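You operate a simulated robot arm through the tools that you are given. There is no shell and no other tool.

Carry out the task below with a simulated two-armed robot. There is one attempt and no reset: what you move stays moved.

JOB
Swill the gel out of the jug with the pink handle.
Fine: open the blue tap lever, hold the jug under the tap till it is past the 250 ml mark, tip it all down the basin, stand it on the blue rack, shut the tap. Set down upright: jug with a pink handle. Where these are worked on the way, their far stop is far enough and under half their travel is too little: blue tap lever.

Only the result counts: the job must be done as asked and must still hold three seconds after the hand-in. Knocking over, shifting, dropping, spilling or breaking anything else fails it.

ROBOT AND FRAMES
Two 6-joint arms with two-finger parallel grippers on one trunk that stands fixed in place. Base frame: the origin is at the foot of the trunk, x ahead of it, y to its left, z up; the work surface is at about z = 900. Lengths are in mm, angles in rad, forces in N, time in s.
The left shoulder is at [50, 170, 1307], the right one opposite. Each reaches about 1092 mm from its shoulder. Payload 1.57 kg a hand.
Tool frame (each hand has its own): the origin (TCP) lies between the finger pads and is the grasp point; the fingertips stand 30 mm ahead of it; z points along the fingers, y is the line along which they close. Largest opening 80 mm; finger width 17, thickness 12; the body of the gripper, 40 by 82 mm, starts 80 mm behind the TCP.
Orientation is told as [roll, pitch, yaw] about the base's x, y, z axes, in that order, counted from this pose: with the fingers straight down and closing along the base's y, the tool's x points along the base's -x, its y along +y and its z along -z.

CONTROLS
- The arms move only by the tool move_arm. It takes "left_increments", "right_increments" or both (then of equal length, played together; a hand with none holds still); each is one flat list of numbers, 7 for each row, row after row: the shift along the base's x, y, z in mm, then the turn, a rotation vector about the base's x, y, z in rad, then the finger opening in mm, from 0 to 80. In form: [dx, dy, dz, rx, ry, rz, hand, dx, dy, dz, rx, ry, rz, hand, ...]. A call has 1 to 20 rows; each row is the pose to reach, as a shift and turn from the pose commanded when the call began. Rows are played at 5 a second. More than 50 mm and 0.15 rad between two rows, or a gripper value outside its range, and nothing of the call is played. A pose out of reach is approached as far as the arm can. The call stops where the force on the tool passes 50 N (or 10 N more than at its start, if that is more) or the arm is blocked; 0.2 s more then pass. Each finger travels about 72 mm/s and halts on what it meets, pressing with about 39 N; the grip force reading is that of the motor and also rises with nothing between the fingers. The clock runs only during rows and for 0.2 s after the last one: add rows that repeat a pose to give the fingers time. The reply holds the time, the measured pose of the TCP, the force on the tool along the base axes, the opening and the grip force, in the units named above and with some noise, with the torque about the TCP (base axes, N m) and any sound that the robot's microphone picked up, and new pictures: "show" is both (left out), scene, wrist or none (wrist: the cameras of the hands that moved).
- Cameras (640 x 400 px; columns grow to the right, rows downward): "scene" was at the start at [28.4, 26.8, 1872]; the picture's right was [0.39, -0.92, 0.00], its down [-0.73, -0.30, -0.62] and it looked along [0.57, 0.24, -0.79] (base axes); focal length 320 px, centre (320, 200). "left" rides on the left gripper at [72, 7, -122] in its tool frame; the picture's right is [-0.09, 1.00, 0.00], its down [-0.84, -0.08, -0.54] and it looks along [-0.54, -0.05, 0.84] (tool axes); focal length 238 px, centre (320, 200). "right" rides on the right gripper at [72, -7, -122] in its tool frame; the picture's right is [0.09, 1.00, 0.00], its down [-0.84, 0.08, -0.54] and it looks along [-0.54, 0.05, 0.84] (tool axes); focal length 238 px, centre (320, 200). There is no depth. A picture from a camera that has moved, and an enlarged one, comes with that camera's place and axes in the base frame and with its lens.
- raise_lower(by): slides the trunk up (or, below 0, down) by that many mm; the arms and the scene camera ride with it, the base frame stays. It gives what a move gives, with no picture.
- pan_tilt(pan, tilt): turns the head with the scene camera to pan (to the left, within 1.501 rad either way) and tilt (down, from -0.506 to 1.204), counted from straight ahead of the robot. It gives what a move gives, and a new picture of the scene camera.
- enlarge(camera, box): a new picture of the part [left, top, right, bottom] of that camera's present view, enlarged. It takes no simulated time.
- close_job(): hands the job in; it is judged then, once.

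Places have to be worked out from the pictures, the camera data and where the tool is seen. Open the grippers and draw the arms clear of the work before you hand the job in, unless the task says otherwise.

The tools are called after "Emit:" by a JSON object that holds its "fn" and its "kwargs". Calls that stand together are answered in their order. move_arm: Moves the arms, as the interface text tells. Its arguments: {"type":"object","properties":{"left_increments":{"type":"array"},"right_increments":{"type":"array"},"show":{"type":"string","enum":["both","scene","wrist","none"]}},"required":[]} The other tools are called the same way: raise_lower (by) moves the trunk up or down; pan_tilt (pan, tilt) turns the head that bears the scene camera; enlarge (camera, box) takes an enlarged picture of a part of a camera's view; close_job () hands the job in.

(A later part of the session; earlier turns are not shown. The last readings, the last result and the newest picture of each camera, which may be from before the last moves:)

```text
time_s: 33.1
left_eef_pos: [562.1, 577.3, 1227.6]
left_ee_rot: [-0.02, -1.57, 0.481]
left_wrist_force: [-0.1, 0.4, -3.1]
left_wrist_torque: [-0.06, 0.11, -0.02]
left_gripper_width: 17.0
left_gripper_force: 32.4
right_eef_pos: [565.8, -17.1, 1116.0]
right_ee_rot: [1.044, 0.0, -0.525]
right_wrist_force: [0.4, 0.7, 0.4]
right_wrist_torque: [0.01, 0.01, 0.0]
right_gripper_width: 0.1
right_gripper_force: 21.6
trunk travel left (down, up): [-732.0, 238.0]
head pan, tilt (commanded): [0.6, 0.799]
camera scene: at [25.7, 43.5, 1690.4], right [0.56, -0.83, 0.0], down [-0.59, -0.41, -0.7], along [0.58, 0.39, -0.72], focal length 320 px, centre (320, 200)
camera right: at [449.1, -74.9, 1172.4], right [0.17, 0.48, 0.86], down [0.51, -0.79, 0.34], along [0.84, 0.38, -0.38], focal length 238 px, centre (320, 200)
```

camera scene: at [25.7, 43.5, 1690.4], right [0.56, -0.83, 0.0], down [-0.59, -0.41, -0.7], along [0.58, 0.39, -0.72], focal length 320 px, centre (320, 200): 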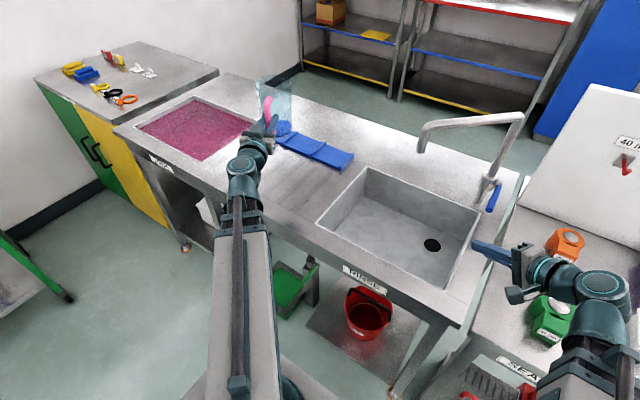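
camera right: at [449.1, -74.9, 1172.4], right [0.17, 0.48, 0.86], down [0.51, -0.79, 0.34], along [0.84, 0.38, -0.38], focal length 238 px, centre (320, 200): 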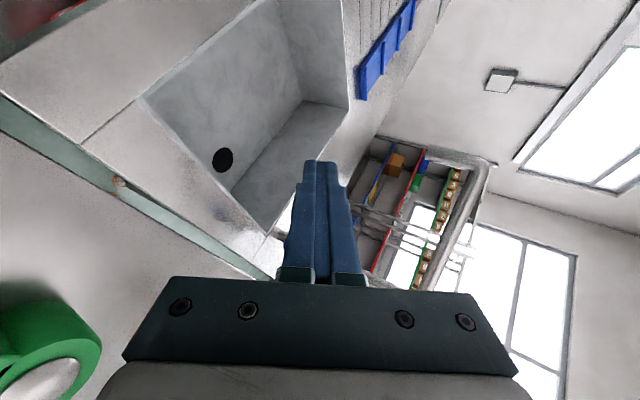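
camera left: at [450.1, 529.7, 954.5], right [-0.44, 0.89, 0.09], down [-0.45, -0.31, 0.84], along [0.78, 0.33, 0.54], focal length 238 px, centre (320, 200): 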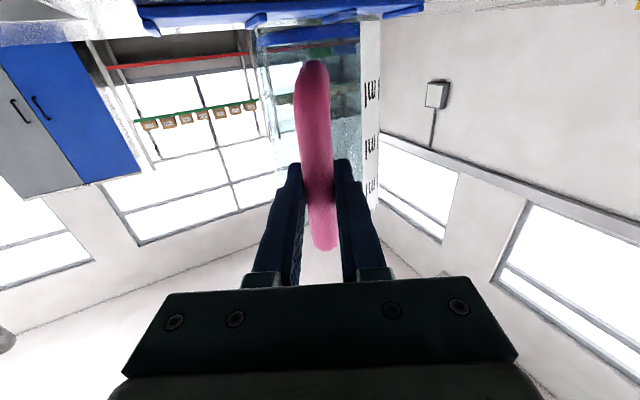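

The poker is ready at (566, -17, 1116). I'll lower the trunk to put it about 15 mm below the lever's underside, then slide it forward under the lever from its free end.

Emit:
{"fn": "raise_lower", "kwargs": {"by": -146}}

Emit:
{"fn": "move_arm", "kwargs": {"right_increments": [40, -2, 0, 0, 0, 0, 0, 80, -4, 0, 0, 0, 0, 0, 120, -6, 0, 0, 0, 0, 0, 160, -8, 0, 0, 0, 0, 0, 200, -8, 0, 0, 0, 0, 0, 200, -8, 0, 0, 0, 0, 0], "show": "both"}}

Emit:
{"fn": "enlarge", "kwargs": {"camera": "scene", "box": [400, 40, 600, 220]}}

```text
time_s: 34.9
left_eef_pos: [561.3, 577.0, 1081.1]
left_ee_rot: [-0.13, -1.572, 0.589]
left_wrist_force: [-0.6, 0.5, -1.6]
left_wrist_torque: [-0.09, 0.13, 0.0]
left_gripper_width: 17.0
left_gripper_force: 32.0
right_eef_pos: [566.9, -16.6, 970.0]
right_ee_rot: [1.045, -0.001, -0.523]
right_wrist_force: [0.0, -0.4, 0.0]
right_wrist_torque: [-0.03, -0.05, -0.01]
right_gripper_width: 0.2
right_gripper_force: 21.7
trunk travel left (down, up): [-586.0, 384.0]
head pan, tilt (commanded): [0.6, 0.799]
```

```text
time_s: 36.3
left_eef_pos: [562.1, 576.4, 1080.4]
left_ee_rot: [-0.025, -1.572, 0.483]
left_wrist_force: [0.0, 0.4, -1.2]
left_wrist_torque: [-0.06, 0.08, 0.0]
left_gripper_width: 17.2
left_gripper_force: 32.0
right_eef_pos: [767.2, -25.7, 971.0]
right_ee_rot: [1.047, 0.001, -0.524]
right_wrist_force: [-1.9, -0.3, -0.3]
right_wrist_torque: [0.01, 0.0, -0.01]
right_gripper_width: 0.0
right_gripper_force: 21.4
trunk travel left (down, up): [-586.0, 384.0]
head pan, tilt (commanded): [0.6, 0.799]
camera scene: at [25.8, 43.6, 1544.4], right [0.56, -0.83, 0.0], down [-0.59, -0.41, -0.7], along [0.58, 0.39, -0.72], focal length 320 px, centre (320, 200)
camera right: at [649.0, -83.2, 1026.3], right [0.17, 0.48, 0.86], down [0.51, -0.79, 0.34], along [0.84, 0.38, -0.38], focal length 238 px, centre (320, 200)
```

scene: 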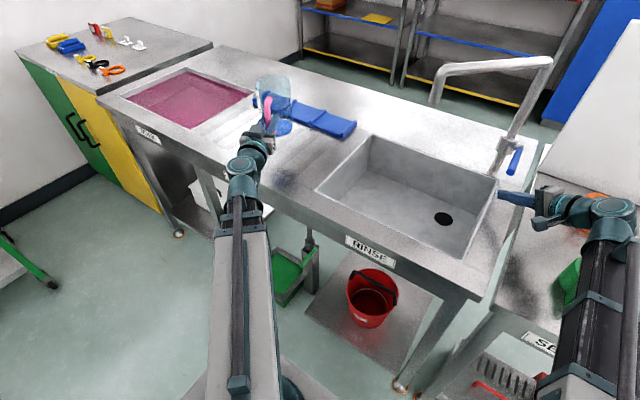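
right: 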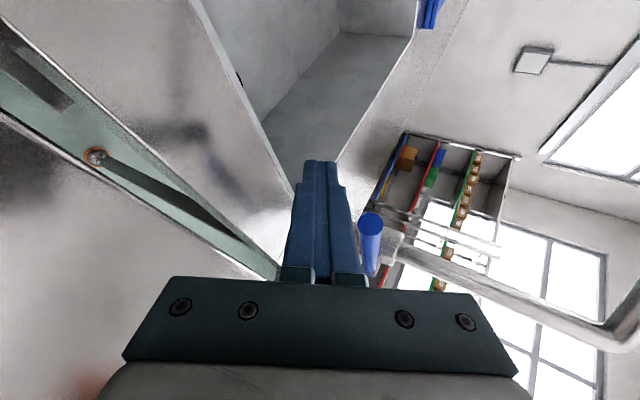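

```text
2.22 times, centred on (500, 130) of scene
camera zoom: at [25.8, 43.6, 1544.4], right [0.56, -0.83, 0.0], down [-0.59, -0.41, -0.7], along [0.58, 0.39, -0.72], focal length 711 px, centre (-80, 356)
```

zoom: 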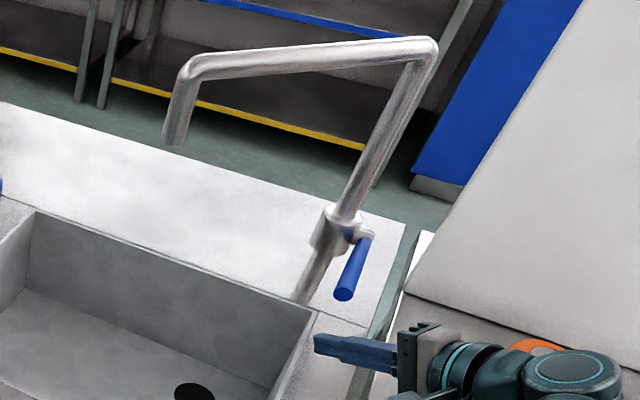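

The wrist view confirms the lever tip is at about (820, -8, 999), and the poker runs below it. I'll slide 95 mm further in so the poker sits under the lever at x≈862.

Emit:
{"fn": "move_arm", "kwargs": {"right_increments": [32, 0, 0, 0, 0, 0, 0, 64, 0, 0, 0, 0, 0, 0, 95, 0, 0, 0, 0, 0, 0, 95, 0, 0, 0, 0, 0, 0], "show": "both"}}

Emit:
{"fn": "enlarge", "kwargs": {"camera": "scene", "box": [440, 90, 560, 210]}}

```text
time_s: 37.3
left_eef_pos: [562.8, 578.1, 1079.6]
left_ee_rot: [-0.004, -1.571, 0.462]
left_wrist_force: [-0.3, 0.5, -2.1]
left_wrist_torque: [-0.05, 0.11, -0.01]
left_gripper_width: 17.2
left_gripper_force: 31.9
right_eef_pos: [861.2, -25.2, 970.8]
right_ee_rot: [1.046, -0.001, -0.524]
right_wrist_force: [-0.3, -0.4, 0.3]
right_wrist_torque: [0.0, 0.01, 0.0]
right_gripper_width: 0.1
right_gripper_force: 21.4
trunk travel left (down, up): [-586.0, 384.0]
head pan, tilt (commanded): [0.6, 0.799]
camera scene: at [25.8, 43.6, 1544.4], right [0.56, -0.83, 0.0], down [-0.59, -0.41, -0.7], along [0.58, 0.39, -0.72], focal length 320 px, centre (320, 200)
camera right: at [744.6, -82.1, 1026.2], right [0.17, 0.48, 0.86], down [0.51, -0.79, 0.34], along [0.84, 0.38, -0.38], focal length 238 px, centre (320, 200)
```

scene: 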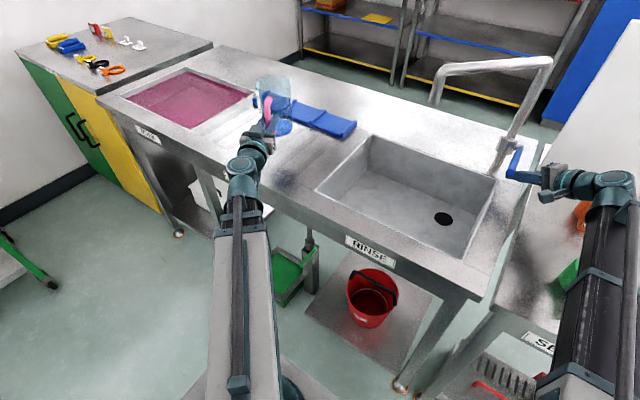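
right: 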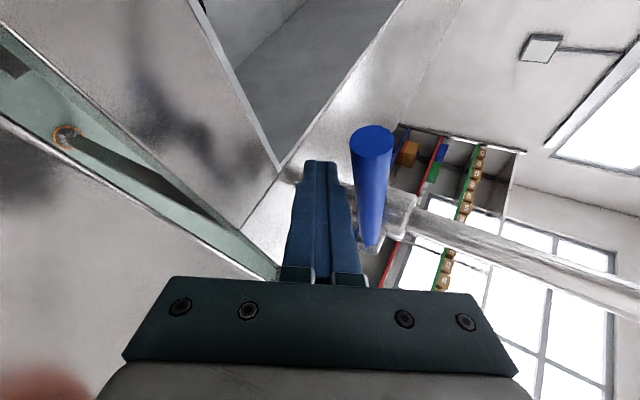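

```text
3.33 times, centred on (500, 150) of scene
camera zoom: at [25.8, 43.6, 1544.4], right [0.56, -0.83, 0.0], down [-0.59, -0.41, -0.7], along [0.58, 0.39, -0.72], focal length 1067 px, centre (-280, 367)
```

zoom: 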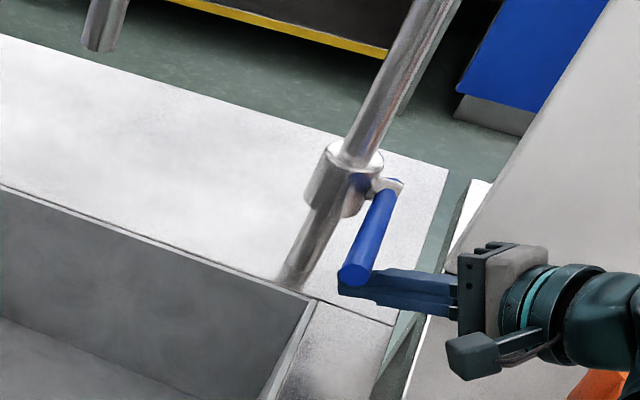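

The poker is under the lever as planned. I'll raise the trunk in small steps and watch the right wrist force.

Emit:
{"fn": "raise_lower", "kwargs": {"by": 18}}

Emit:
{"fn": "raise_lower", "kwargs": {"by": 12}}

Emit:
{"fn": "enlarge", "kwargs": {"camera": "scene", "box": [440, 90, 560, 210]}}

Emit:
{"fn": "enlarge", "kwargs": {"camera": "right", "box": [240, 80, 480, 300]}}

```text
time_s: 37.9
left_eef_pos: [562.3, 577.6, 1099.2]
left_ee_rot: [-0.052, -1.57, 0.512]
left_wrist_force: [0.7, 0.5, -1.8]
left_wrist_torque: [-0.06, 0.11, -0.02]
left_gripper_width: 17.1
left_gripper_force: 32.5
right_eef_pos: [862.4, -23.8, 989.1]
right_ee_rot: [1.044, -0.002, -0.524]
right_wrist_force: [0.3, 0.4, -0.1]
right_wrist_torque: [-0.01, 0.04, 0.04]
right_gripper_width: 0.0
right_gripper_force: 21.6
trunk travel left (down, up): [-604.0, 366.0]
head pan, tilt (commanded): [0.6, 0.799]
```

```text
time_s: 38.5
left_eef_pos: [561.8, 578.5, 1109.6]
left_ee_rot: [-0.151, -1.57, 0.611]
left_wrist_force: [-0.1, -0.5, -1.5]
left_wrist_torque: [-0.03, 0.12, 0.04]
left_gripper_width: 17.0
left_gripper_force: 31.5
right_eef_pos: [862.3, -24.1, 1001.0]
right_ee_rot: [1.045, -0.001, -0.523]
right_wrist_force: [-0.1, 0.9, -0.1]
right_wrist_torque: [0.0, -0.01, 0.01]
right_gripper_width: 0.0
right_gripper_force: 20.7
trunk travel left (down, up): [-616.0, 354.0]
head pan, tilt (commanded): [0.6, 0.799]
```

```text
3.33 times, centred on (500, 150) of scene
camera zoom: at [25.8, 43.7, 1574.4], right [0.56, -0.83, 0.0], down [-0.59, -0.41, -0.7], along [0.58, 0.39, -0.72], focal length 1067 px, centre (-280, 367)
```

zoom: 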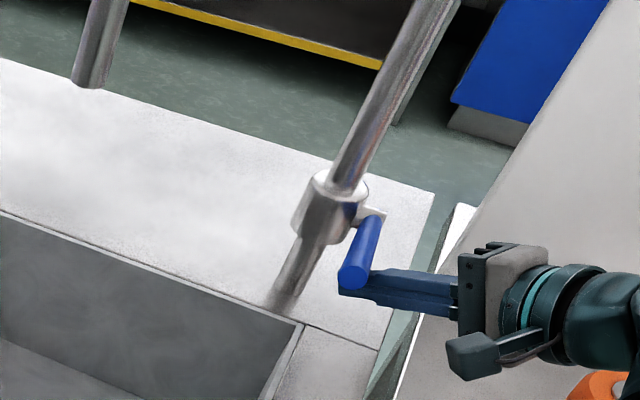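

```text
1.82 times, centred on (360, 190) of right
camera zoom: at [744.5, -82.1, 1056.4], right [0.17, 0.48, 0.86], down [0.51, -0.79, 0.34], along [0.84, 0.38, -0.38], focal length 433 px, centre (247, 218)
```

zoom: 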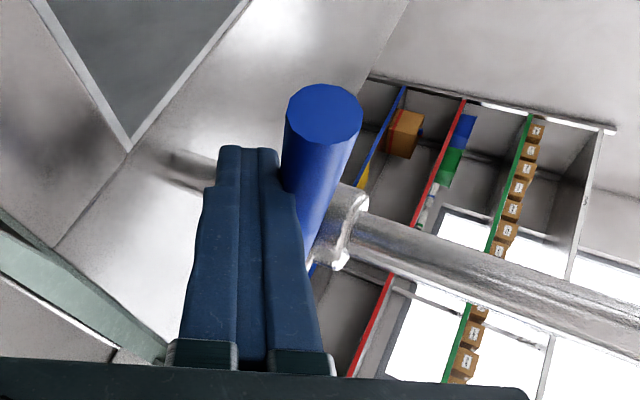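

The lever lifts easily, with near-zero force: its tip has clearly risen. I'll keep raising.

Emit:
{"fn": "raise_lower", "kwargs": {"by": 30}}

Emit:
{"fn": "raise_lower", "kwargs": {"by": 25}}

Emit:
{"fn": "enlarge", "kwargs": {"camera": "scene", "box": [400, 80, 560, 220]}}

Emit:
{"fn": "enlarge", "kwargs": {"camera": "right", "box": [240, 80, 480, 300]}}

```text
time_s: 39.3
left_eef_pos: [562.6, 578.0, 1141.3]
left_ee_rot: [-0.125, -1.569, 0.584]
left_wrist_force: [0.0, 0.1, -1.6]
left_wrist_torque: [-0.04, 0.14, 0.0]
left_gripper_width: 17.0
left_gripper_force: 32.2
right_eef_pos: [862.0, -24.0, 1030.7]
right_ee_rot: [1.045, 0.001, -0.524]
right_wrist_force: [-0.2, 0.2, 0.8]
right_wrist_torque: [0.01, 0.01, -0.01]
right_gripper_width: 0.1
right_gripper_force: 21.3
trunk travel left (down, up): [-646.0, 324.0]
head pan, tilt (commanded): [0.6, 0.799]
```

```text
time_s: 40.0
left_eef_pos: [561.6, 577.7, 1166.5]
left_ee_rot: [-0.069, -1.572, 0.529]
left_wrist_force: [-0.1, -0.2, -1.6]
left_wrist_torque: [-0.06, 0.14, 0.01]
left_gripper_width: 17.4
left_gripper_force: 32.0
right_eef_pos: [861.2, -25.5, 1055.6]
right_ee_rot: [1.045, 0.002, -0.524]
right_wrist_force: [-0.8, 0.8, -0.6]
right_wrist_torque: [-0.02, 0.01, -0.02]
right_gripper_width: 0.2
right_gripper_force: 21.3
trunk travel left (down, up): [-671.0, 299.0]
head pan, tilt (commanded): [0.6, 0.799]
```

```text
2.86 times, centred on (480, 150) of scene
camera zoom: at [25.9, 43.7, 1629.4], right [0.56, -0.83, 0.0], down [-0.59, -0.41, -0.7], along [0.57, 0.39, -0.72], focal length 914 px, centre (-137, 343)
```

zoom: 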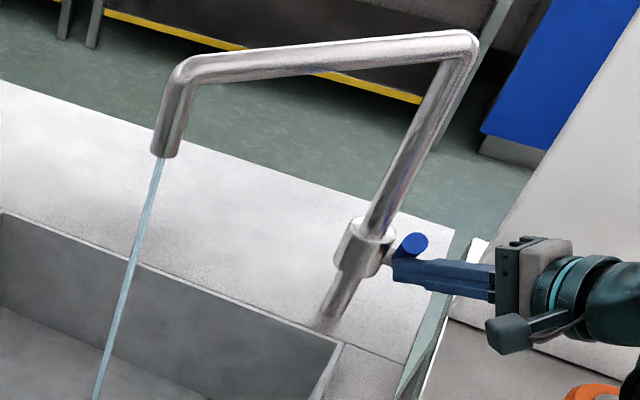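

```text
1.82 times, centred on (360, 190) of right
camera zoom: at [744.6, -82.1, 1111.3], right [0.17, 0.48, 0.86], down [0.51, -0.79, 0.34], along [0.84, 0.38, -0.38], focal length 433 px, centre (247, 218)
```

zoom: 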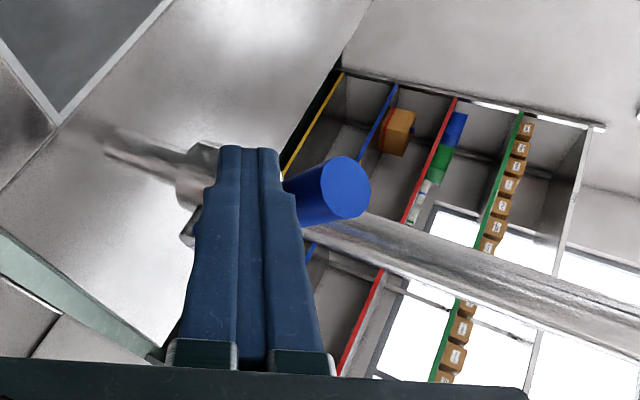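

Water is running and the lever is at about 40°. I'll push it further toward its far stop by moving the poker in +x, in small force-limited steps.

Emit:
{"fn": "move_arm", "kwargs": {"right_increments": [10, 0, 0, 0, 0, 0, 0, 20, 0, 0, 0, 0, 0, 0, 30, 0, 0, 0, 0, 0, 0, 30, 0, 0, 0, 0, 0, 0], "show": "none"}}

Emit:
{"fn": "raise_lower", "kwargs": {"by": 15}}

Emit:
{"fn": "enlarge", "kwargs": {"camera": "scene", "box": [400, 80, 560, 220]}}

Emit:
{"fn": "enlarge", "kwargs": {"camera": "right", "box": [240, 80, 480, 300]}}

```text
time_s: 41.0
left_eef_pos: [562.1, 577.1, 1165.6]
left_ee_rot: [-0.097, -1.568, 0.557]
left_wrist_force: [-0.7, 0.1, -1.8]
left_wrist_torque: [-0.04, 0.1, 0.03]
left_gripper_width: 17.0
left_gripper_force: 32.4
right_eef_pos: [892.4, -24.6, 1054.5]
right_ee_rot: [1.045, 0.001, -0.524]
right_wrist_force: [-0.3, 0.7, 0.0]
right_wrist_torque: [0.0, -0.01, 0.0]
right_gripper_width: 0.2
right_gripper_force: 21.8
trunk travel left (down, up): [-671.0, 299.0]
head pan, tilt (commanded): [0.6, 0.799]
```

```text
time_s: 41.6
left_eef_pos: [561.9, 578.1, 1181.0]
left_ee_rot: [-0.013, -1.572, 0.47]
left_wrist_force: [-0.8, -0.4, -2.8]
left_wrist_torque: [-0.03, 0.13, 0.02]
left_gripper_width: 16.9
left_gripper_force: 31.8
right_eef_pos: [891.7, -24.2, 1071.4]
right_ee_rot: [1.044, 0.001, -0.525]
right_wrist_force: [0.2, -0.1, -0.5]
right_wrist_torque: [0.03, -0.03, 0.02]
right_gripper_width: 0.1
right_gripper_force: 21.0
trunk travel left (down, up): [-686.0, 284.0]
head pan, tilt (commanded): [0.6, 0.799]
```

```text
2.86 times, centred on (480, 150) of scene
camera zoom: at [26.0, 43.6, 1644.4], right [0.56, -0.83, 0.0], down [-0.59, -0.41, -0.7], along [0.57, 0.39, -0.72], focal length 914 px, centre (-137, 343)
```

zoom: 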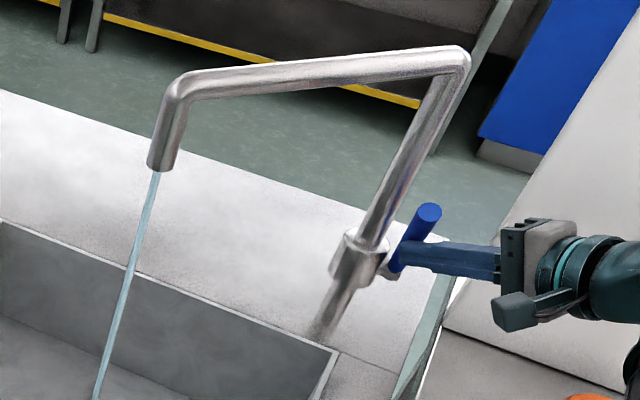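

```text
1.82 times, centred on (360, 190) of right
camera zoom: at [774.7, -81.8, 1126.2], right [0.17, 0.48, 0.86], down [0.51, -0.79, 0.34], along [0.84, 0.38, -0.38], focal length 433 px, centre (247, 218)
```

zoom: 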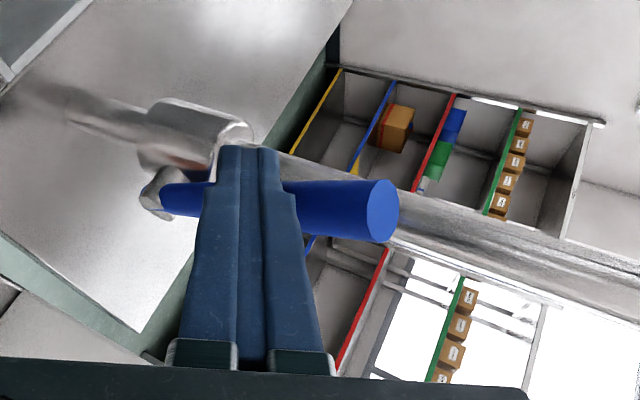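

The lever is near 60° now. I'll keep pushing in +x until it meets its stop.

Emit:
{"fn": "move_arm", "kwargs": {"right_increments": [8, 0, 0, 0, 0, 0, 0, 16, 0, 0, 0, 0, 0, 0, 24, 0, 0, 0, 0, 0, 0, 32, 0, 0, 0, 0, 0, 0, 40, 0, 0, 0, 0, 0, 0, 40, 0, 0, 0, 0, 0, 0], "show": "none"}}

Emit:
{"fn": "enlarge", "kwargs": {"camera": "scene", "box": [400, 80, 560, 220]}}

Emit:
{"fn": "enlarge", "kwargs": {"camera": "right", "box": [240, 80, 480, 300]}}

```text
time_s: 43.0
left_eef_pos: [558.9, 577.7, 1183.1]
left_ee_rot: [-2.614, -1.569, 3.073]
left_wrist_force: [-0.9, 0.2, -2.0]
left_wrist_torque: [-0.06, 0.16, 0.0]
left_gripper_width: 17.2
left_gripper_force: 31.9
right_eef_pos: [926.1, -23.6, 1071.9]
right_ee_rot: [1.041, 0.003, -0.514]
right_wrist_force: [-35.5, -3.2, -11.7]
right_wrist_torque: [-0.34, 0.69, 0.65]
right_gripper_width: 0.0
right_gripper_force: 21.0
trunk travel left (down, up): [-686.0, 284.0]
head pan, tilt (commanded): [0.6, 0.799]
```

```text
2.86 times, centred on (480, 150) of scene
camera zoom: at [21.9, 43.1, 1644.2], right [0.56, -0.83, 0.0], down [-0.59, -0.4, -0.7], along [0.58, 0.39, -0.72], focal length 914 px, centre (-137, 343)
```

zoom: 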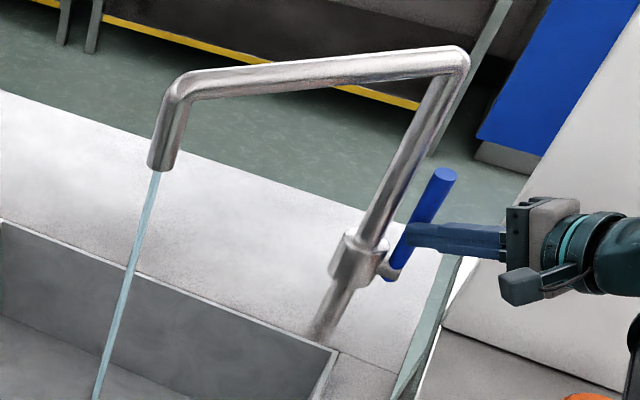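

```text
1.82 times, centred on (360, 190) of right
camera zoom: at [808.7, -82.3, 1127.6], right [0.17, 0.48, 0.86], down [0.52, -0.79, 0.34], along [0.84, 0.39, -0.38], focal length 433 px, centre (247, 218)
```

zoom: 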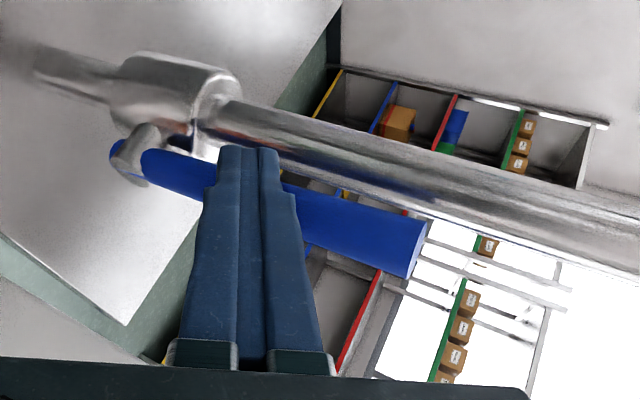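

A 35 N reaction means the lever has reached its far stop. I'll back the poker off to the right and check that the lever stays up.

Emit:
{"fn": "move_arm", "kwargs": {"right_increments": [-20, 0, 0, 0, 0, 0, 0, -50, -10, 0, 0, 0, 0, 0, -70, -50, 0, 0, 0, 0, 0, -100, -85, 0, 0, 0, 0, 0, -130, -100, 0, 0, 0, 0, 0, -130, -100, 0, 0, 0, 0, 0], "show": "scene"}}

Emit:
{"fn": "enlarge", "kwargs": {"camera": "scene", "box": [400, 80, 560, 220]}}

```text
time_s: 44.4
left_eef_pos: [561.8, 577.0, 1181.6]
left_ee_rot: [0.017, -1.571, 0.445]
left_wrist_force: [0.2, -0.4, -2.0]
left_wrist_torque: [-0.05, 0.14, 0.01]
left_gripper_width: 17.3
left_gripper_force: 32.2
right_eef_pos: [800.6, -124.1, 1071.4]
right_ee_rot: [1.047, 0.001, -0.523]
right_wrist_force: [0.2, 0.0, -0.8]
right_wrist_torque: [0.03, 0.01, 0.01]
right_gripper_width: 0.0
right_gripper_force: 21.7
trunk travel left (down, up): [-686.0, 284.0]
head pan, tilt (commanded): [0.6, 0.799]
camera scene: at [25.8, 43.6, 1644.4], right [0.56, -0.83, 0.0], down [-0.59, -0.41, -0.7], along [0.58, 0.39, -0.72], focal length 320 px, centre (320, 200)
```

scene: 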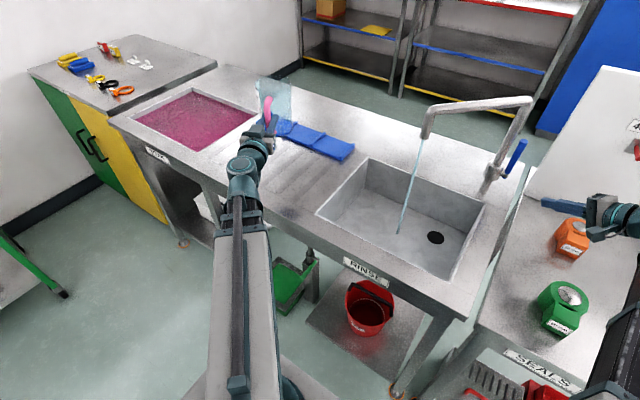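

```text
2.86 times, centred on (480, 150) of scene
camera zoom: at [25.8, 43.6, 1644.4], right [0.56, -0.83, 0.0], down [-0.59, -0.41, -0.7], along [0.58, 0.39, -0.72], focal length 914 px, centre (-137, 343)
```

zoom: 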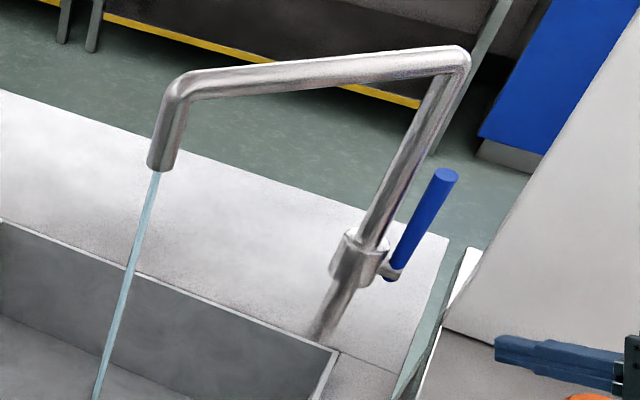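

The lever stays open at about 80° and the water runs steadily. The outlet is at about (787, 222, 1135). I'll retract the right hand and level it so it stays clear, then lower the trunk until the jug rim (z≈1098) can pass under the spout.

Emit:
{"fn": "move_arm", "kwargs": {"right_increments": [-31.5, 19.2, 15.8, 0.0648, -0.0374, 0, 0, -63, 38.4, 31.6, 0.1295, -0.0748, 0, 0, -94.5, 57.6, 47.4, 0.1943, -0.1122, 0, 0, -126, 76.9, 63.2, 0.2591, -0.1496, 0, 0, -157.5, 96.1, 79, 0.3239, -0.187, 0, 0, -189, 115.3, 94.8, 0.3886, -0.2244, 0, 0, -220.6, 134.6, 110.6, 0.4534, -0.2618, 0, 0, -220.6, 134.6, 110.6, 0.4534, -0.2618, 0, 0], "show": "none"}}

Emit:
{"fn": "raise_lower", "kwargs": {"by": -147}}

Emit:
{"fn": "pan_tilt", "kwargs": {"pan": 0.45, "tilt": 0.7}}

```text
time_s: 46.2
left_eef_pos: [562.3, 576.4, 1181.5]
left_ee_rot: [-0.097, -1.571, 0.556]
left_wrist_force: [-0.3, -0.3, -2.6]
left_wrist_torque: [-0.07, 0.12, 0.0]
left_gripper_width: 16.8
left_gripper_force: 31.7
right_eef_pos: [583.1, 9.5, 1180.0]
right_ee_rot: [1.573, 0.001, -0.523]
right_wrist_force: [-0.4, 1.8, 0.0]
right_wrist_torque: [0.01, 0.0, -0.01]
right_gripper_width: 0.0
right_gripper_force: 21.2
trunk travel left (down, up): [-686.0, 284.0]
head pan, tilt (commanded): [0.6, 0.799]
```

```text
time_s: 47.9
left_eef_pos: [562.4, 579.0, 1033.7]
left_ee_rot: [-0.069, -1.571, 0.528]
left_wrist_force: [-0.2, 0.7, -1.2]
left_wrist_torque: [-0.05, 0.13, 0.0]
left_gripper_width: 17.2
left_gripper_force: 32.1
right_eef_pos: [581.5, 10.7, 1033.9]
right_ee_rot: [1.569, 0.001, -0.525]
right_wrist_force: [-0.5, 0.7, -0.3]
right_wrist_torque: [-0.04, 0.02, 0.02]
right_gripper_width: 0.0
right_gripper_force: 21.5
trunk travel left (down, up): [-539.0, 431.0]
head pan, tilt (commanded): [0.6, 0.799]
```

```text
time_s: 48.6
left_eef_pos: [561.4, 577.3, 1033.7]
left_ee_rot: [-0.072, -1.572, 0.532]
left_wrist_force: [-0.3, 0.2, -2.3]
left_wrist_torque: [-0.1, 0.09, -0.01]
left_gripper_width: 17.2
left_gripper_force: 32.3
right_eef_pos: [582.5, 9.3, 1033.7]
right_ee_rot: [1.57, 0.0, -0.524]
right_wrist_force: [0.2, -0.3, 0.4]
right_wrist_torque: [0.0, -0.01, -0.02]
right_gripper_width: 0.2
right_gripper_force: 20.9
trunk travel left (down, up): [-539.0, 431.0]
head pan, tilt (commanded): [0.45, 0.7]
camera scene: at [35.6, 35.0, 1505.6], right [0.44, -0.9, 0.0], down [-0.58, -0.28, -0.76], along [0.69, 0.33, -0.64], focal length 320 px, centre (320, 200)
```

scene: 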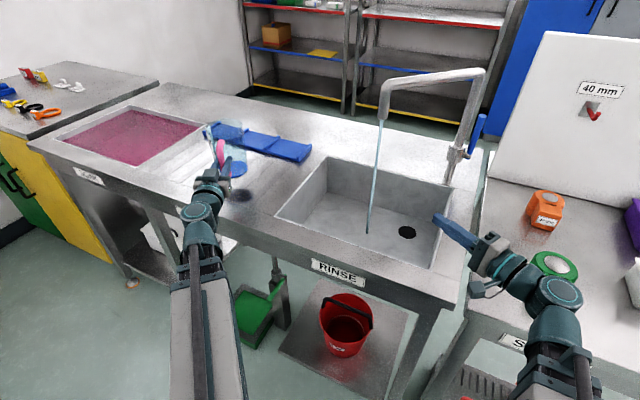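

Both hands are clear and the trunk is at the filling height. I'll carry the jug over the basin and stop just short of the stream to check.

Emit:
{"fn": "move_arm", "kwargs": {"left_increments": [19.4, -37.4, 0, 0, 0, -0.0621, 0, 38, -75, 0, 0, 0, -0.1242, 0, 55.8, -113, 0, 0, 0, -0.1863, 0, 72.7, -151.1, 0, 0, 0, -0.2484, 0, 88.9, -189.4, 0, 0, 0, -0.3105, 0, 104.1, -227.9, 0, 0, 0, -0.3726, 0, 104.1, -227.9, 0, 0, 0, -0.3726, 0], "show": "scene"}}

Emit:
{"fn": "enlarge", "kwargs": {"camera": "scene", "box": [260, 50, 440, 250]}}

```text
time_s: 50.2
left_eef_pos: [666.5, 349.4, 1033.6]
left_ee_rot: [0.027, -1.568, 0.06]
left_wrist_force: [0.1, -1.3, -1.8]
left_wrist_torque: [0.0, 0.08, 0.0]
left_gripper_width: 17.3
left_gripper_force: 32.1
right_eef_pos: [582.3, 10.3, 1034.3]
right_ee_rot: [1.572, 0.001, -0.523]
right_wrist_force: [0.4, -0.7, -0.5]
right_wrist_torque: [0.0, 0.03, -0.01]
right_gripper_width: 0.0
right_gripper_force: 21.4
trunk travel left (down, up): [-539.0, 431.0]
head pan, tilt (commanded): [0.45, 0.7]
camera scene: at [35.7, 34.7, 1505.6], right [0.44, -0.9, 0.0], down [-0.58, -0.28, -0.76], along [0.69, 0.33, -0.64], focal length 320 px, centre (320, 200)
```

scene: 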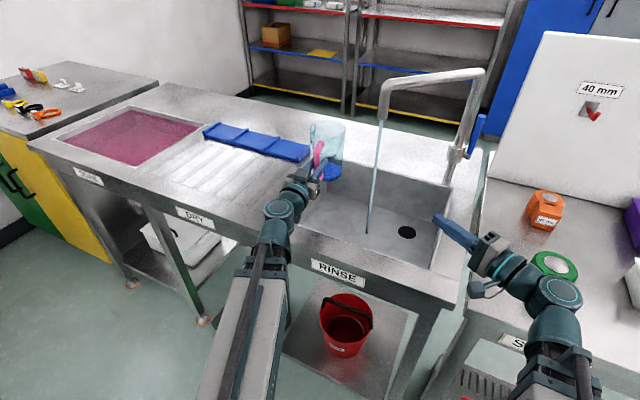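

```text
2.00 times, centred on (350, 150) of scene
camera zoom: at [35.7, 34.7, 1505.6], right [0.44, -0.9, 0.0], down [-0.58, -0.28, -0.76], along [0.69, 0.33, -0.64], focal length 640 px, centre (260, 300)
```

zoom: 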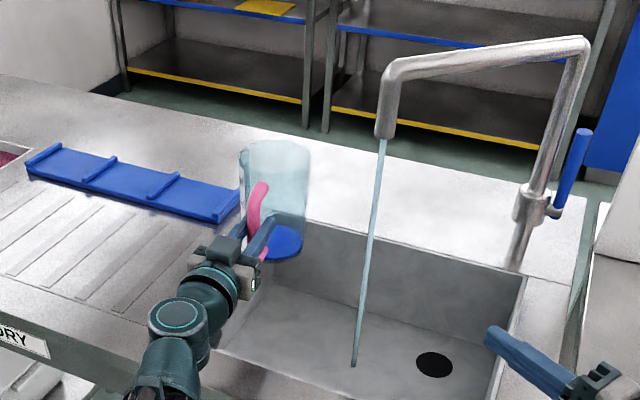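

The jug hangs level over the basin and the stream falls at about (790, 223). I'll move the jug axis under it.

Emit:
{"fn": "move_arm", "kwargs": {"left_increments": [14.4, -38.6, 0, 0, 0, -0.0621, 0, 28, -77.1, 0, 0, 0, -0.1242, 0, 40.8, -115.7, 0, 0, 0, -0.1864, 0, 40.8, -115.7, 0, 0, 0, -0.1864, 0], "show": "scene"}}

Emit:
{"fn": "enlarge", "kwargs": {"camera": "scene", "box": [310, 60, 430, 190]}}

```text
time_s: 51.2
left_eef_pos: [707.4, 233.9, 1034.2]
left_ee_rot: [0.047, -1.569, -0.148]
left_wrist_force: [-0.4, 0.8, -2.3]
left_wrist_torque: [0.03, 0.17, 0.03]
left_gripper_width: 17.0
left_gripper_force: 31.5
right_eef_pos: [582.6, 9.3, 1034.0]
right_ee_rot: [1.571, -0.001, -0.523]
right_wrist_force: [0.2, 0.2, 1.0]
right_wrist_torque: [0.0, -0.01, 0.01]
right_gripper_width: 0.0
right_gripper_force: 21.4
trunk travel left (down, up): [-539.0, 431.0]
head pan, tilt (commanded): [0.45, 0.7]
camera scene: at [35.7, 34.7, 1505.6], right [0.44, -0.9, 0.0], down [-0.58, -0.28, -0.76], along [0.69, 0.33, -0.64], focal length 320 px, centre (320, 200)
```

scene: 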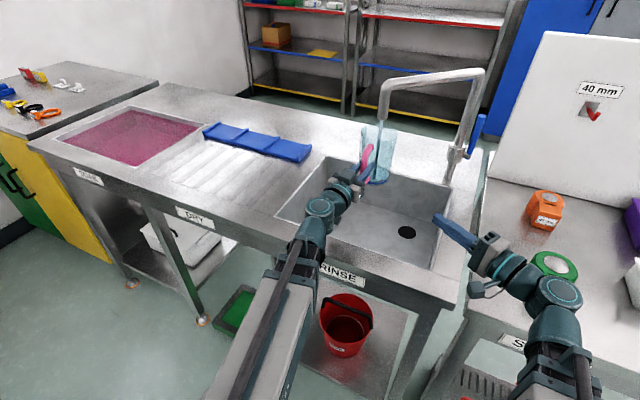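

```text
3.08 times, centred on (370, 125) of scene
camera zoom: at [35.7, 34.7, 1505.6], right [0.44, -0.9, 0.0], down [-0.58, -0.28, -0.76], along [0.69, 0.33, -0.64], focal length 985 px, centre (166, 431)
```

zoom: 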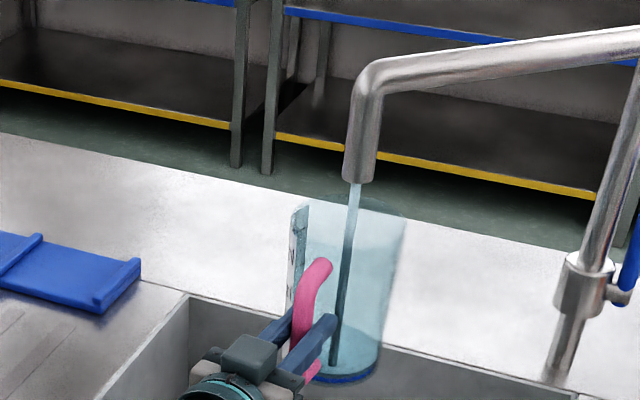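

The stream now falls into the jug. I'll hold it here for about a second and watch the level.

Emit:
{"fn": "move_arm", "kwargs": {"left_increments": [0, 0, 0, 0, 0, 0, 0, 0, 0, 0, 0, 0, 0, 0, 0, 0, 0, 0, 0, 0, 0, 0, 0, 0, 0, 0, 0, 0, 0, 0, 0, 0, 0, 0, 0], "show": "none"}}

Emit:
{"fn": "enlarge", "kwargs": {"camera": "scene", "box": [330, 100, 410, 190]}}

```text
time_s: 52.4
left_eef_pos: [707.8, 233.8, 1033.6]
left_ee_rot: [-0.066, -1.57, -0.035]
left_wrist_force: [-0.1, 0.0, -3.4]
left_wrist_torque: [-0.02, 0.21, 0.0]
left_gripper_width: 17.1
left_gripper_force: 32.1
right_eef_pos: [582.2, 9.8, 1034.1]
right_ee_rot: [1.57, 0.001, -0.525]
right_wrist_force: [0.2, 0.2, 0.5]
right_wrist_torque: [-0.02, 0.05, 0.0]
right_gripper_width: 0.1
right_gripper_force: 21.2
trunk travel left (down, up): [-539.0, 431.0]
head pan, tilt (commanded): [0.45, 0.7]
```

```text
4.44 times, centred on (370, 145) of scene
camera zoom: at [35.8, 34.9, 1505.6], right [0.44, -0.9, 0.0], down [-0.58, -0.28, -0.76], along [0.69, 0.33, -0.64], focal length 1422 px, centre (98, 444)
```

zoom: 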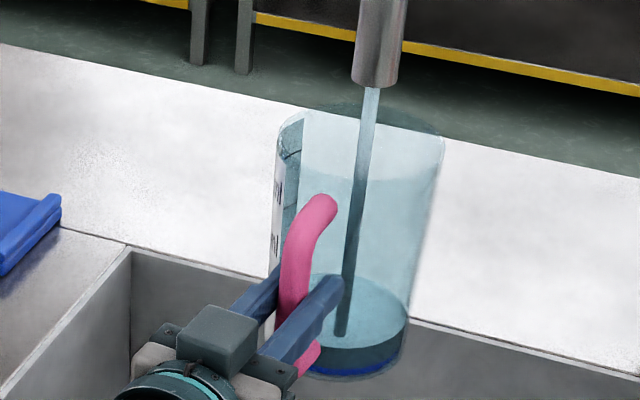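

The level is rising at roughly 100 ml/s and is still below the 250 mark. I'll hold on for another 1.6 s.

Emit:
{"fn": "move_arm", "kwargs": {"left_increments": [0, 0, 0, 0, 0, 0, 0, 0, 0, 0, 0, 0, 0, 0, 0, 0, 0, 0, 0, 0, 0, 0, 0, 0, 0, 0, 0, 0, 0, 0, 0, 0, 0, 0, 0, 0, 0, 0, 0, 0, 0, 0, 0, 0, 0, 0, 0, 0, 0], "show": "none"}}

Emit:
{"fn": "enlarge", "kwargs": {"camera": "scene", "box": [340, 110, 410, 190]}}

```text
time_s: 54.0
left_eef_pos: [707.5, 233.7, 1033.4]
left_ee_rot: [-0.084, -1.569, -0.016]
left_wrist_force: [0.4, 0.4, -3.2]
left_wrist_torque: [0.01, 0.27, 0.0]
left_gripper_width: 16.8
left_gripper_force: 32.1
right_eef_pos: [582.2, 9.6, 1033.6]
right_ee_rot: [1.572, -0.001, -0.522]
right_wrist_force: [0.6, -0.4, -0.6]
right_wrist_torque: [-0.03, -0.03, 0.01]
right_gripper_width: 0.0
right_gripper_force: 21.8
trunk travel left (down, up): [-539.0, 431.0]
head pan, tilt (commanded): [0.45, 0.7]
```

```text
5.00 times, centred on (375, 150) of scene
camera zoom: at [35.9, 34.9, 1505.6], right [0.44, -0.9, 0.0], down [-0.58, -0.28, -0.76], along [0.69, 0.33, -0.64], focal length 1600 px, centre (45, 450)
```

zoom: 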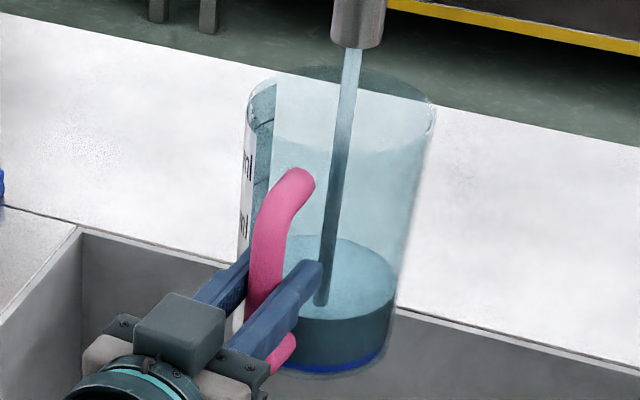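

The water is around the 250 ml mark, and the wrist torque suggests about 190 ml added. I'll hold 3.4 s more to be clearly past it.

Emit:
{"fn": "move_arm", "kwargs": {"left_increments": [0, 0, 0, 0, 0, 0, 0, 0, 0, 0, 0, 0, 0, 0, 0, 0, 0, 0, 0, 0, 0, 0, 0, 0, 0, 0, 0, 0, 0, 0, 0, 0, 0, 0, 0, 0, 0, 0, 0, 0, 0, 0, 0, 0, 0, 0, 0, 0, 0, 0, 0, 0, 0, 0, 0, 0, 0, 0, 0, 0, 0, 0, 0, 0, 0, 0, 0, 0, 0, 0, 0, 0, 0, 0, 0, 0, 0, 0, 0, 0, 0, 0, 0, 0, 0, 0, 0, 0, 0, 0, 0, 0, 0, 0, 0, 0, 0, 0, 0, 0, 0, 0, 0, 0, 0, 0, 0, 0, 0, 0, 0, 0], "show": "wrist"}}

Emit:
{"fn": "enlarge", "kwargs": {"camera": "scene", "box": [340, 110, 410, 190]}}

```text
time_s: 57.4
left_eef_pos: [707.7, 235.0, 1033.4]
left_ee_rot: [-0.104, -1.568, 0.005]
left_wrist_force: [-0.4, 1.0, -5.7]
left_wrist_torque: [0.04, 0.44, 0.0]
left_gripper_width: 17.0
left_gripper_force: 32.3
right_eef_pos: [582.5, 10.2, 1033.4]
right_ee_rot: [1.57, -0.001, -0.523]
right_wrist_force: [-0.4, 0.1, 0.1]
right_wrist_torque: [-0.02, 0.0, -0.03]
right_gripper_width: 0.1
right_gripper_force: 21.8
trunk travel left (down, up): [-539.0, 431.0]
head pan, tilt (commanded): [0.45, 0.7]
camera left: at [587.4, 253.8, 961.2], right [0.1, 0.99, 0.09], down [-0.55, -0.02, 0.84], along [0.83, -0.13, 0.54], focal length 238 px, centre (320, 200)
```

left: 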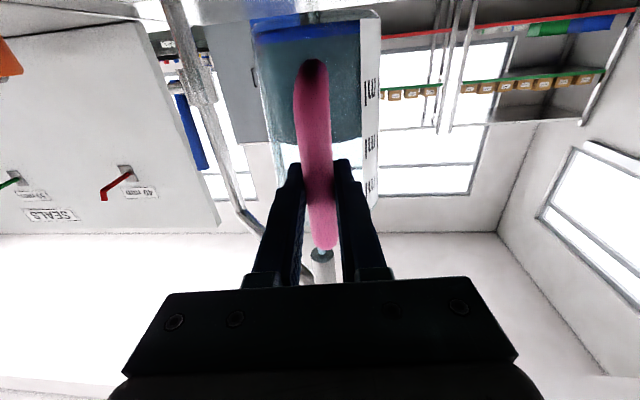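

```text
5.00 times, centred on (375, 150) of scene
camera zoom: at [36.1, 35.0, 1505.6], right [0.44, -0.9, 0.0], down [-0.58, -0.28, -0.76], along [0.69, 0.33, -0.64], focal length 1600 px, centre (45, 450)
```

zoom: 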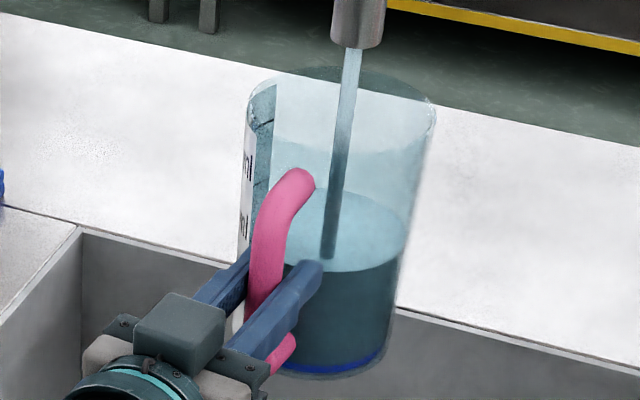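

The wrist view shows the level near the second mark, well past 250 ml. I'll check the scale up close, then move out of the stream.

Emit:
{"fn": "enlarge", "kwargs": {"camera": "left", "box": [230, 0, 410, 220]}}

```text
1.82 times, centred on (320, 110) of left
camera zoom: at [587.4, 253.8, 961.2], right [0.1, 0.99, 0.09], down [-0.55, -0.02, 0.84], along [0.83, -0.13, 0.54], focal length 433 px, centre (320, 364)
```

zoom: 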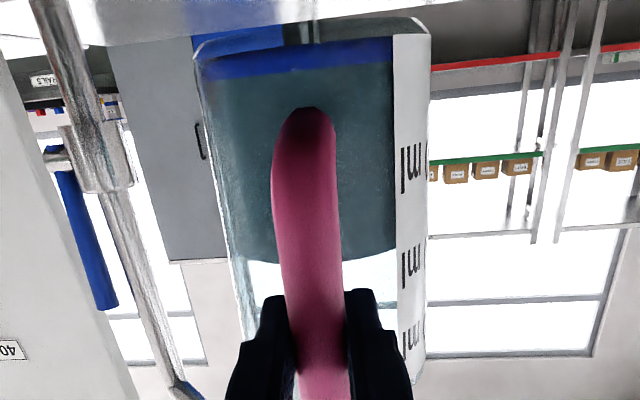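

The level is at about 480 ml, well past the 250 mark. I'll move the jug left out of the stream, still over the basin.

Emit:
{"fn": "move_arm", "kwargs": {"left_increments": [-6, 18, 0, 0, 0, 0.025, 0, -12, 37, 0, 0, 0, 0.05, 0, -18, 57, 0, 0, 0, 0.08, 0, -24, 76, 0, 0, 0, 0.105, 0, -29, 92, 0, 0, 0, 0.13, 0, -33.5, 105.6, 0, 0, 0, 0.15, 0, -33.5, 105.6, 0, 0, 0, 0.15, 0], "show": "scene"}}

Emit:
{"fn": "enlarge", "kwargs": {"camera": "scene", "box": [280, 90, 430, 240]}}

```text
time_s: 59.0
left_eef_pos: [673.4, 339.3, 1032.2]
left_ee_rot: [-0.155, -1.568, 0.204]
left_wrist_force: [0.1, 0.7, -5.6]
left_wrist_torque: [-0.04, 0.45, 0.02]
left_gripper_width: 16.9
left_gripper_force: 32.5
right_eef_pos: [582.8, 10.5, 1034.8]
right_ee_rot: [1.571, 0.0, -0.524]
right_wrist_force: [-0.5, -0.2, -0.5]
right_wrist_torque: [0.0, 0.02, 0.03]
right_gripper_width: 0.0
right_gripper_force: 21.4
trunk travel left (down, up): [-539.0, 431.0]
head pan, tilt (commanded): [0.45, 0.7]
camera scene: at [36.0, 35.1, 1505.6], right [0.44, -0.9, 0.0], down [-0.58, -0.28, -0.76], along [0.69, 0.33, -0.64], focal length 320 px, centre (320, 200)
```

scene: 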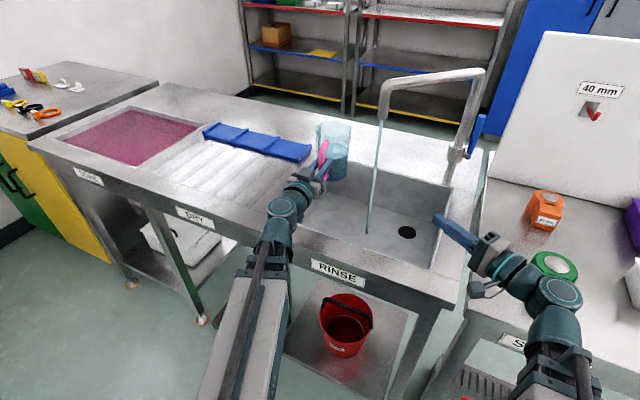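

```text
2.67 times, centred on (355, 165) of scene
camera zoom: at [36.0, 35.1, 1505.6], right [0.44, -0.9, 0.0], down [-0.58, -0.28, -0.76], along [0.69, 0.33, -0.64], focal length 853 px, centre (227, 293)
```

zoom: 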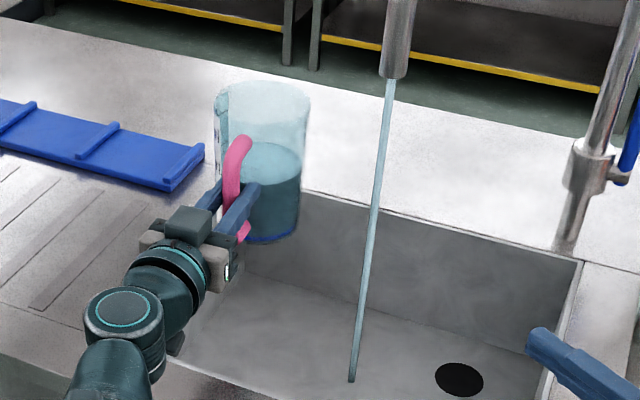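

The jug is full and out of the stream, over the basin's left part. I'll start tipping it to the right about the finger axis, checking partway that the wrist roll works.

Emit:
{"fn": "move_arm", "kwargs": {"left_increments": [0, 0, 0, 0.0999, 0.005, 0, 0, 0, 0, 0, 0.1998, 0.01, 0, 0, 0, 0, 0, 0.2996, 0.015, 0, 0, 0, 0, 0, 0.3995, 0.02, 0, 0, 0, 0, 0, 0.4994, 0.025, 0, 0, 0, 0, 0, 0.5993, 0.03, 0, 0, 0, 0, 0, 0.6991, 0.035, 0, 0], "show": "scene"}}

Emit:
{"fn": "enlarge", "kwargs": {"camera": "scene", "box": [280, 90, 430, 240]}}

```text
time_s: 60.6
left_eef_pos: [673.5, 339.2, 1033.2]
left_ee_rot: [1.57, -0.869, -1.52]
left_wrist_force: [-0.2, -0.6, -5.5]
left_wrist_torque: [0.06, 0.24, -0.08]
left_gripper_width: 17.9
left_gripper_force: 32.7
right_eef_pos: [582.1, 10.9, 1033.2]
right_ee_rot: [1.571, 0.0, -0.524]
right_wrist_force: [0.6, 0.1, 0.2]
right_wrist_torque: [0.03, 0.02, 0.0]
right_gripper_width: 0.2
right_gripper_force: 21.5
trunk travel left (down, up): [-539.0, 431.0]
head pan, tilt (commanded): [0.45, 0.7]
camera scene: at [36.0, 35.0, 1505.6], right [0.44, -0.9, 0.0], down [-0.58, -0.28, -0.76], along [0.69, 0.33, -0.64], focal length 320 px, centre (320, 200)
```

scene: 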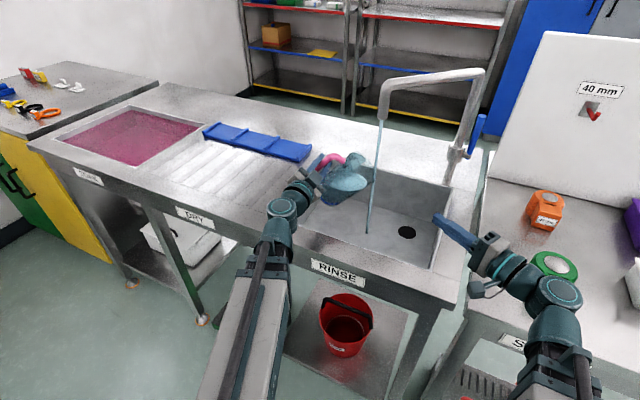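

```text
2.67 times, centred on (355, 165) of scene
camera zoom: at [36.0, 35.0, 1505.6], right [0.44, -0.9, 0.0], down [-0.58, -0.28, -0.76], along [0.69, 0.33, -0.64], focal length 853 px, centre (227, 293)
```

zoom: 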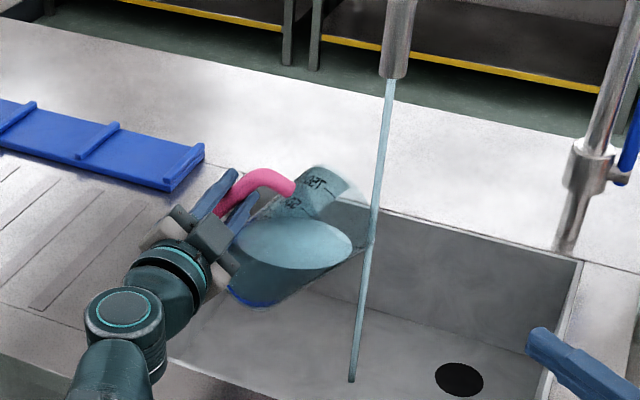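

As the hand rolled, the full jug pivoted down in the grip about the closing axis, but it's still held over the basin and nothing has spilled outside. I'll look closely before continuing.

Emit:
{"fn": "enlarge", "kwargs": {"camera": "left", "box": [100, 0, 540, 400]}}

Emit:
{"fn": "enlarge", "kwargs": {"camera": "scene", "box": [300, 130, 390, 220]}}

```text
1.00 times, centred on (320, 200) of left (not enlarged: the box is as wide or as high as the picture)
camera zoom: at [549.7, 384.8, 982.6], right [-0.03, 0.7, 0.71], down [-0.51, -0.63, 0.59], along [0.86, -0.34, 0.38], focal length 238 px, centre (320, 200)
```

zoom: 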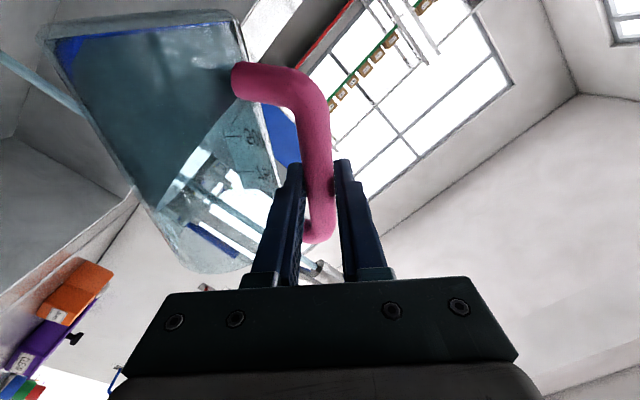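

```text
4.44 times, centred on (345, 175) of scene
camera zoom: at [36.0, 35.0, 1505.6], right [0.44, -0.9, 0.0], down [-0.58, -0.28, -0.76], along [0.69, 0.33, -0.64], focal length 1422 px, centre (209, 311)
```

zoom: 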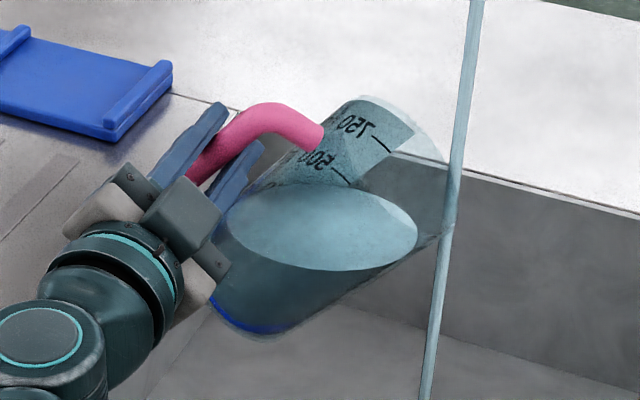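

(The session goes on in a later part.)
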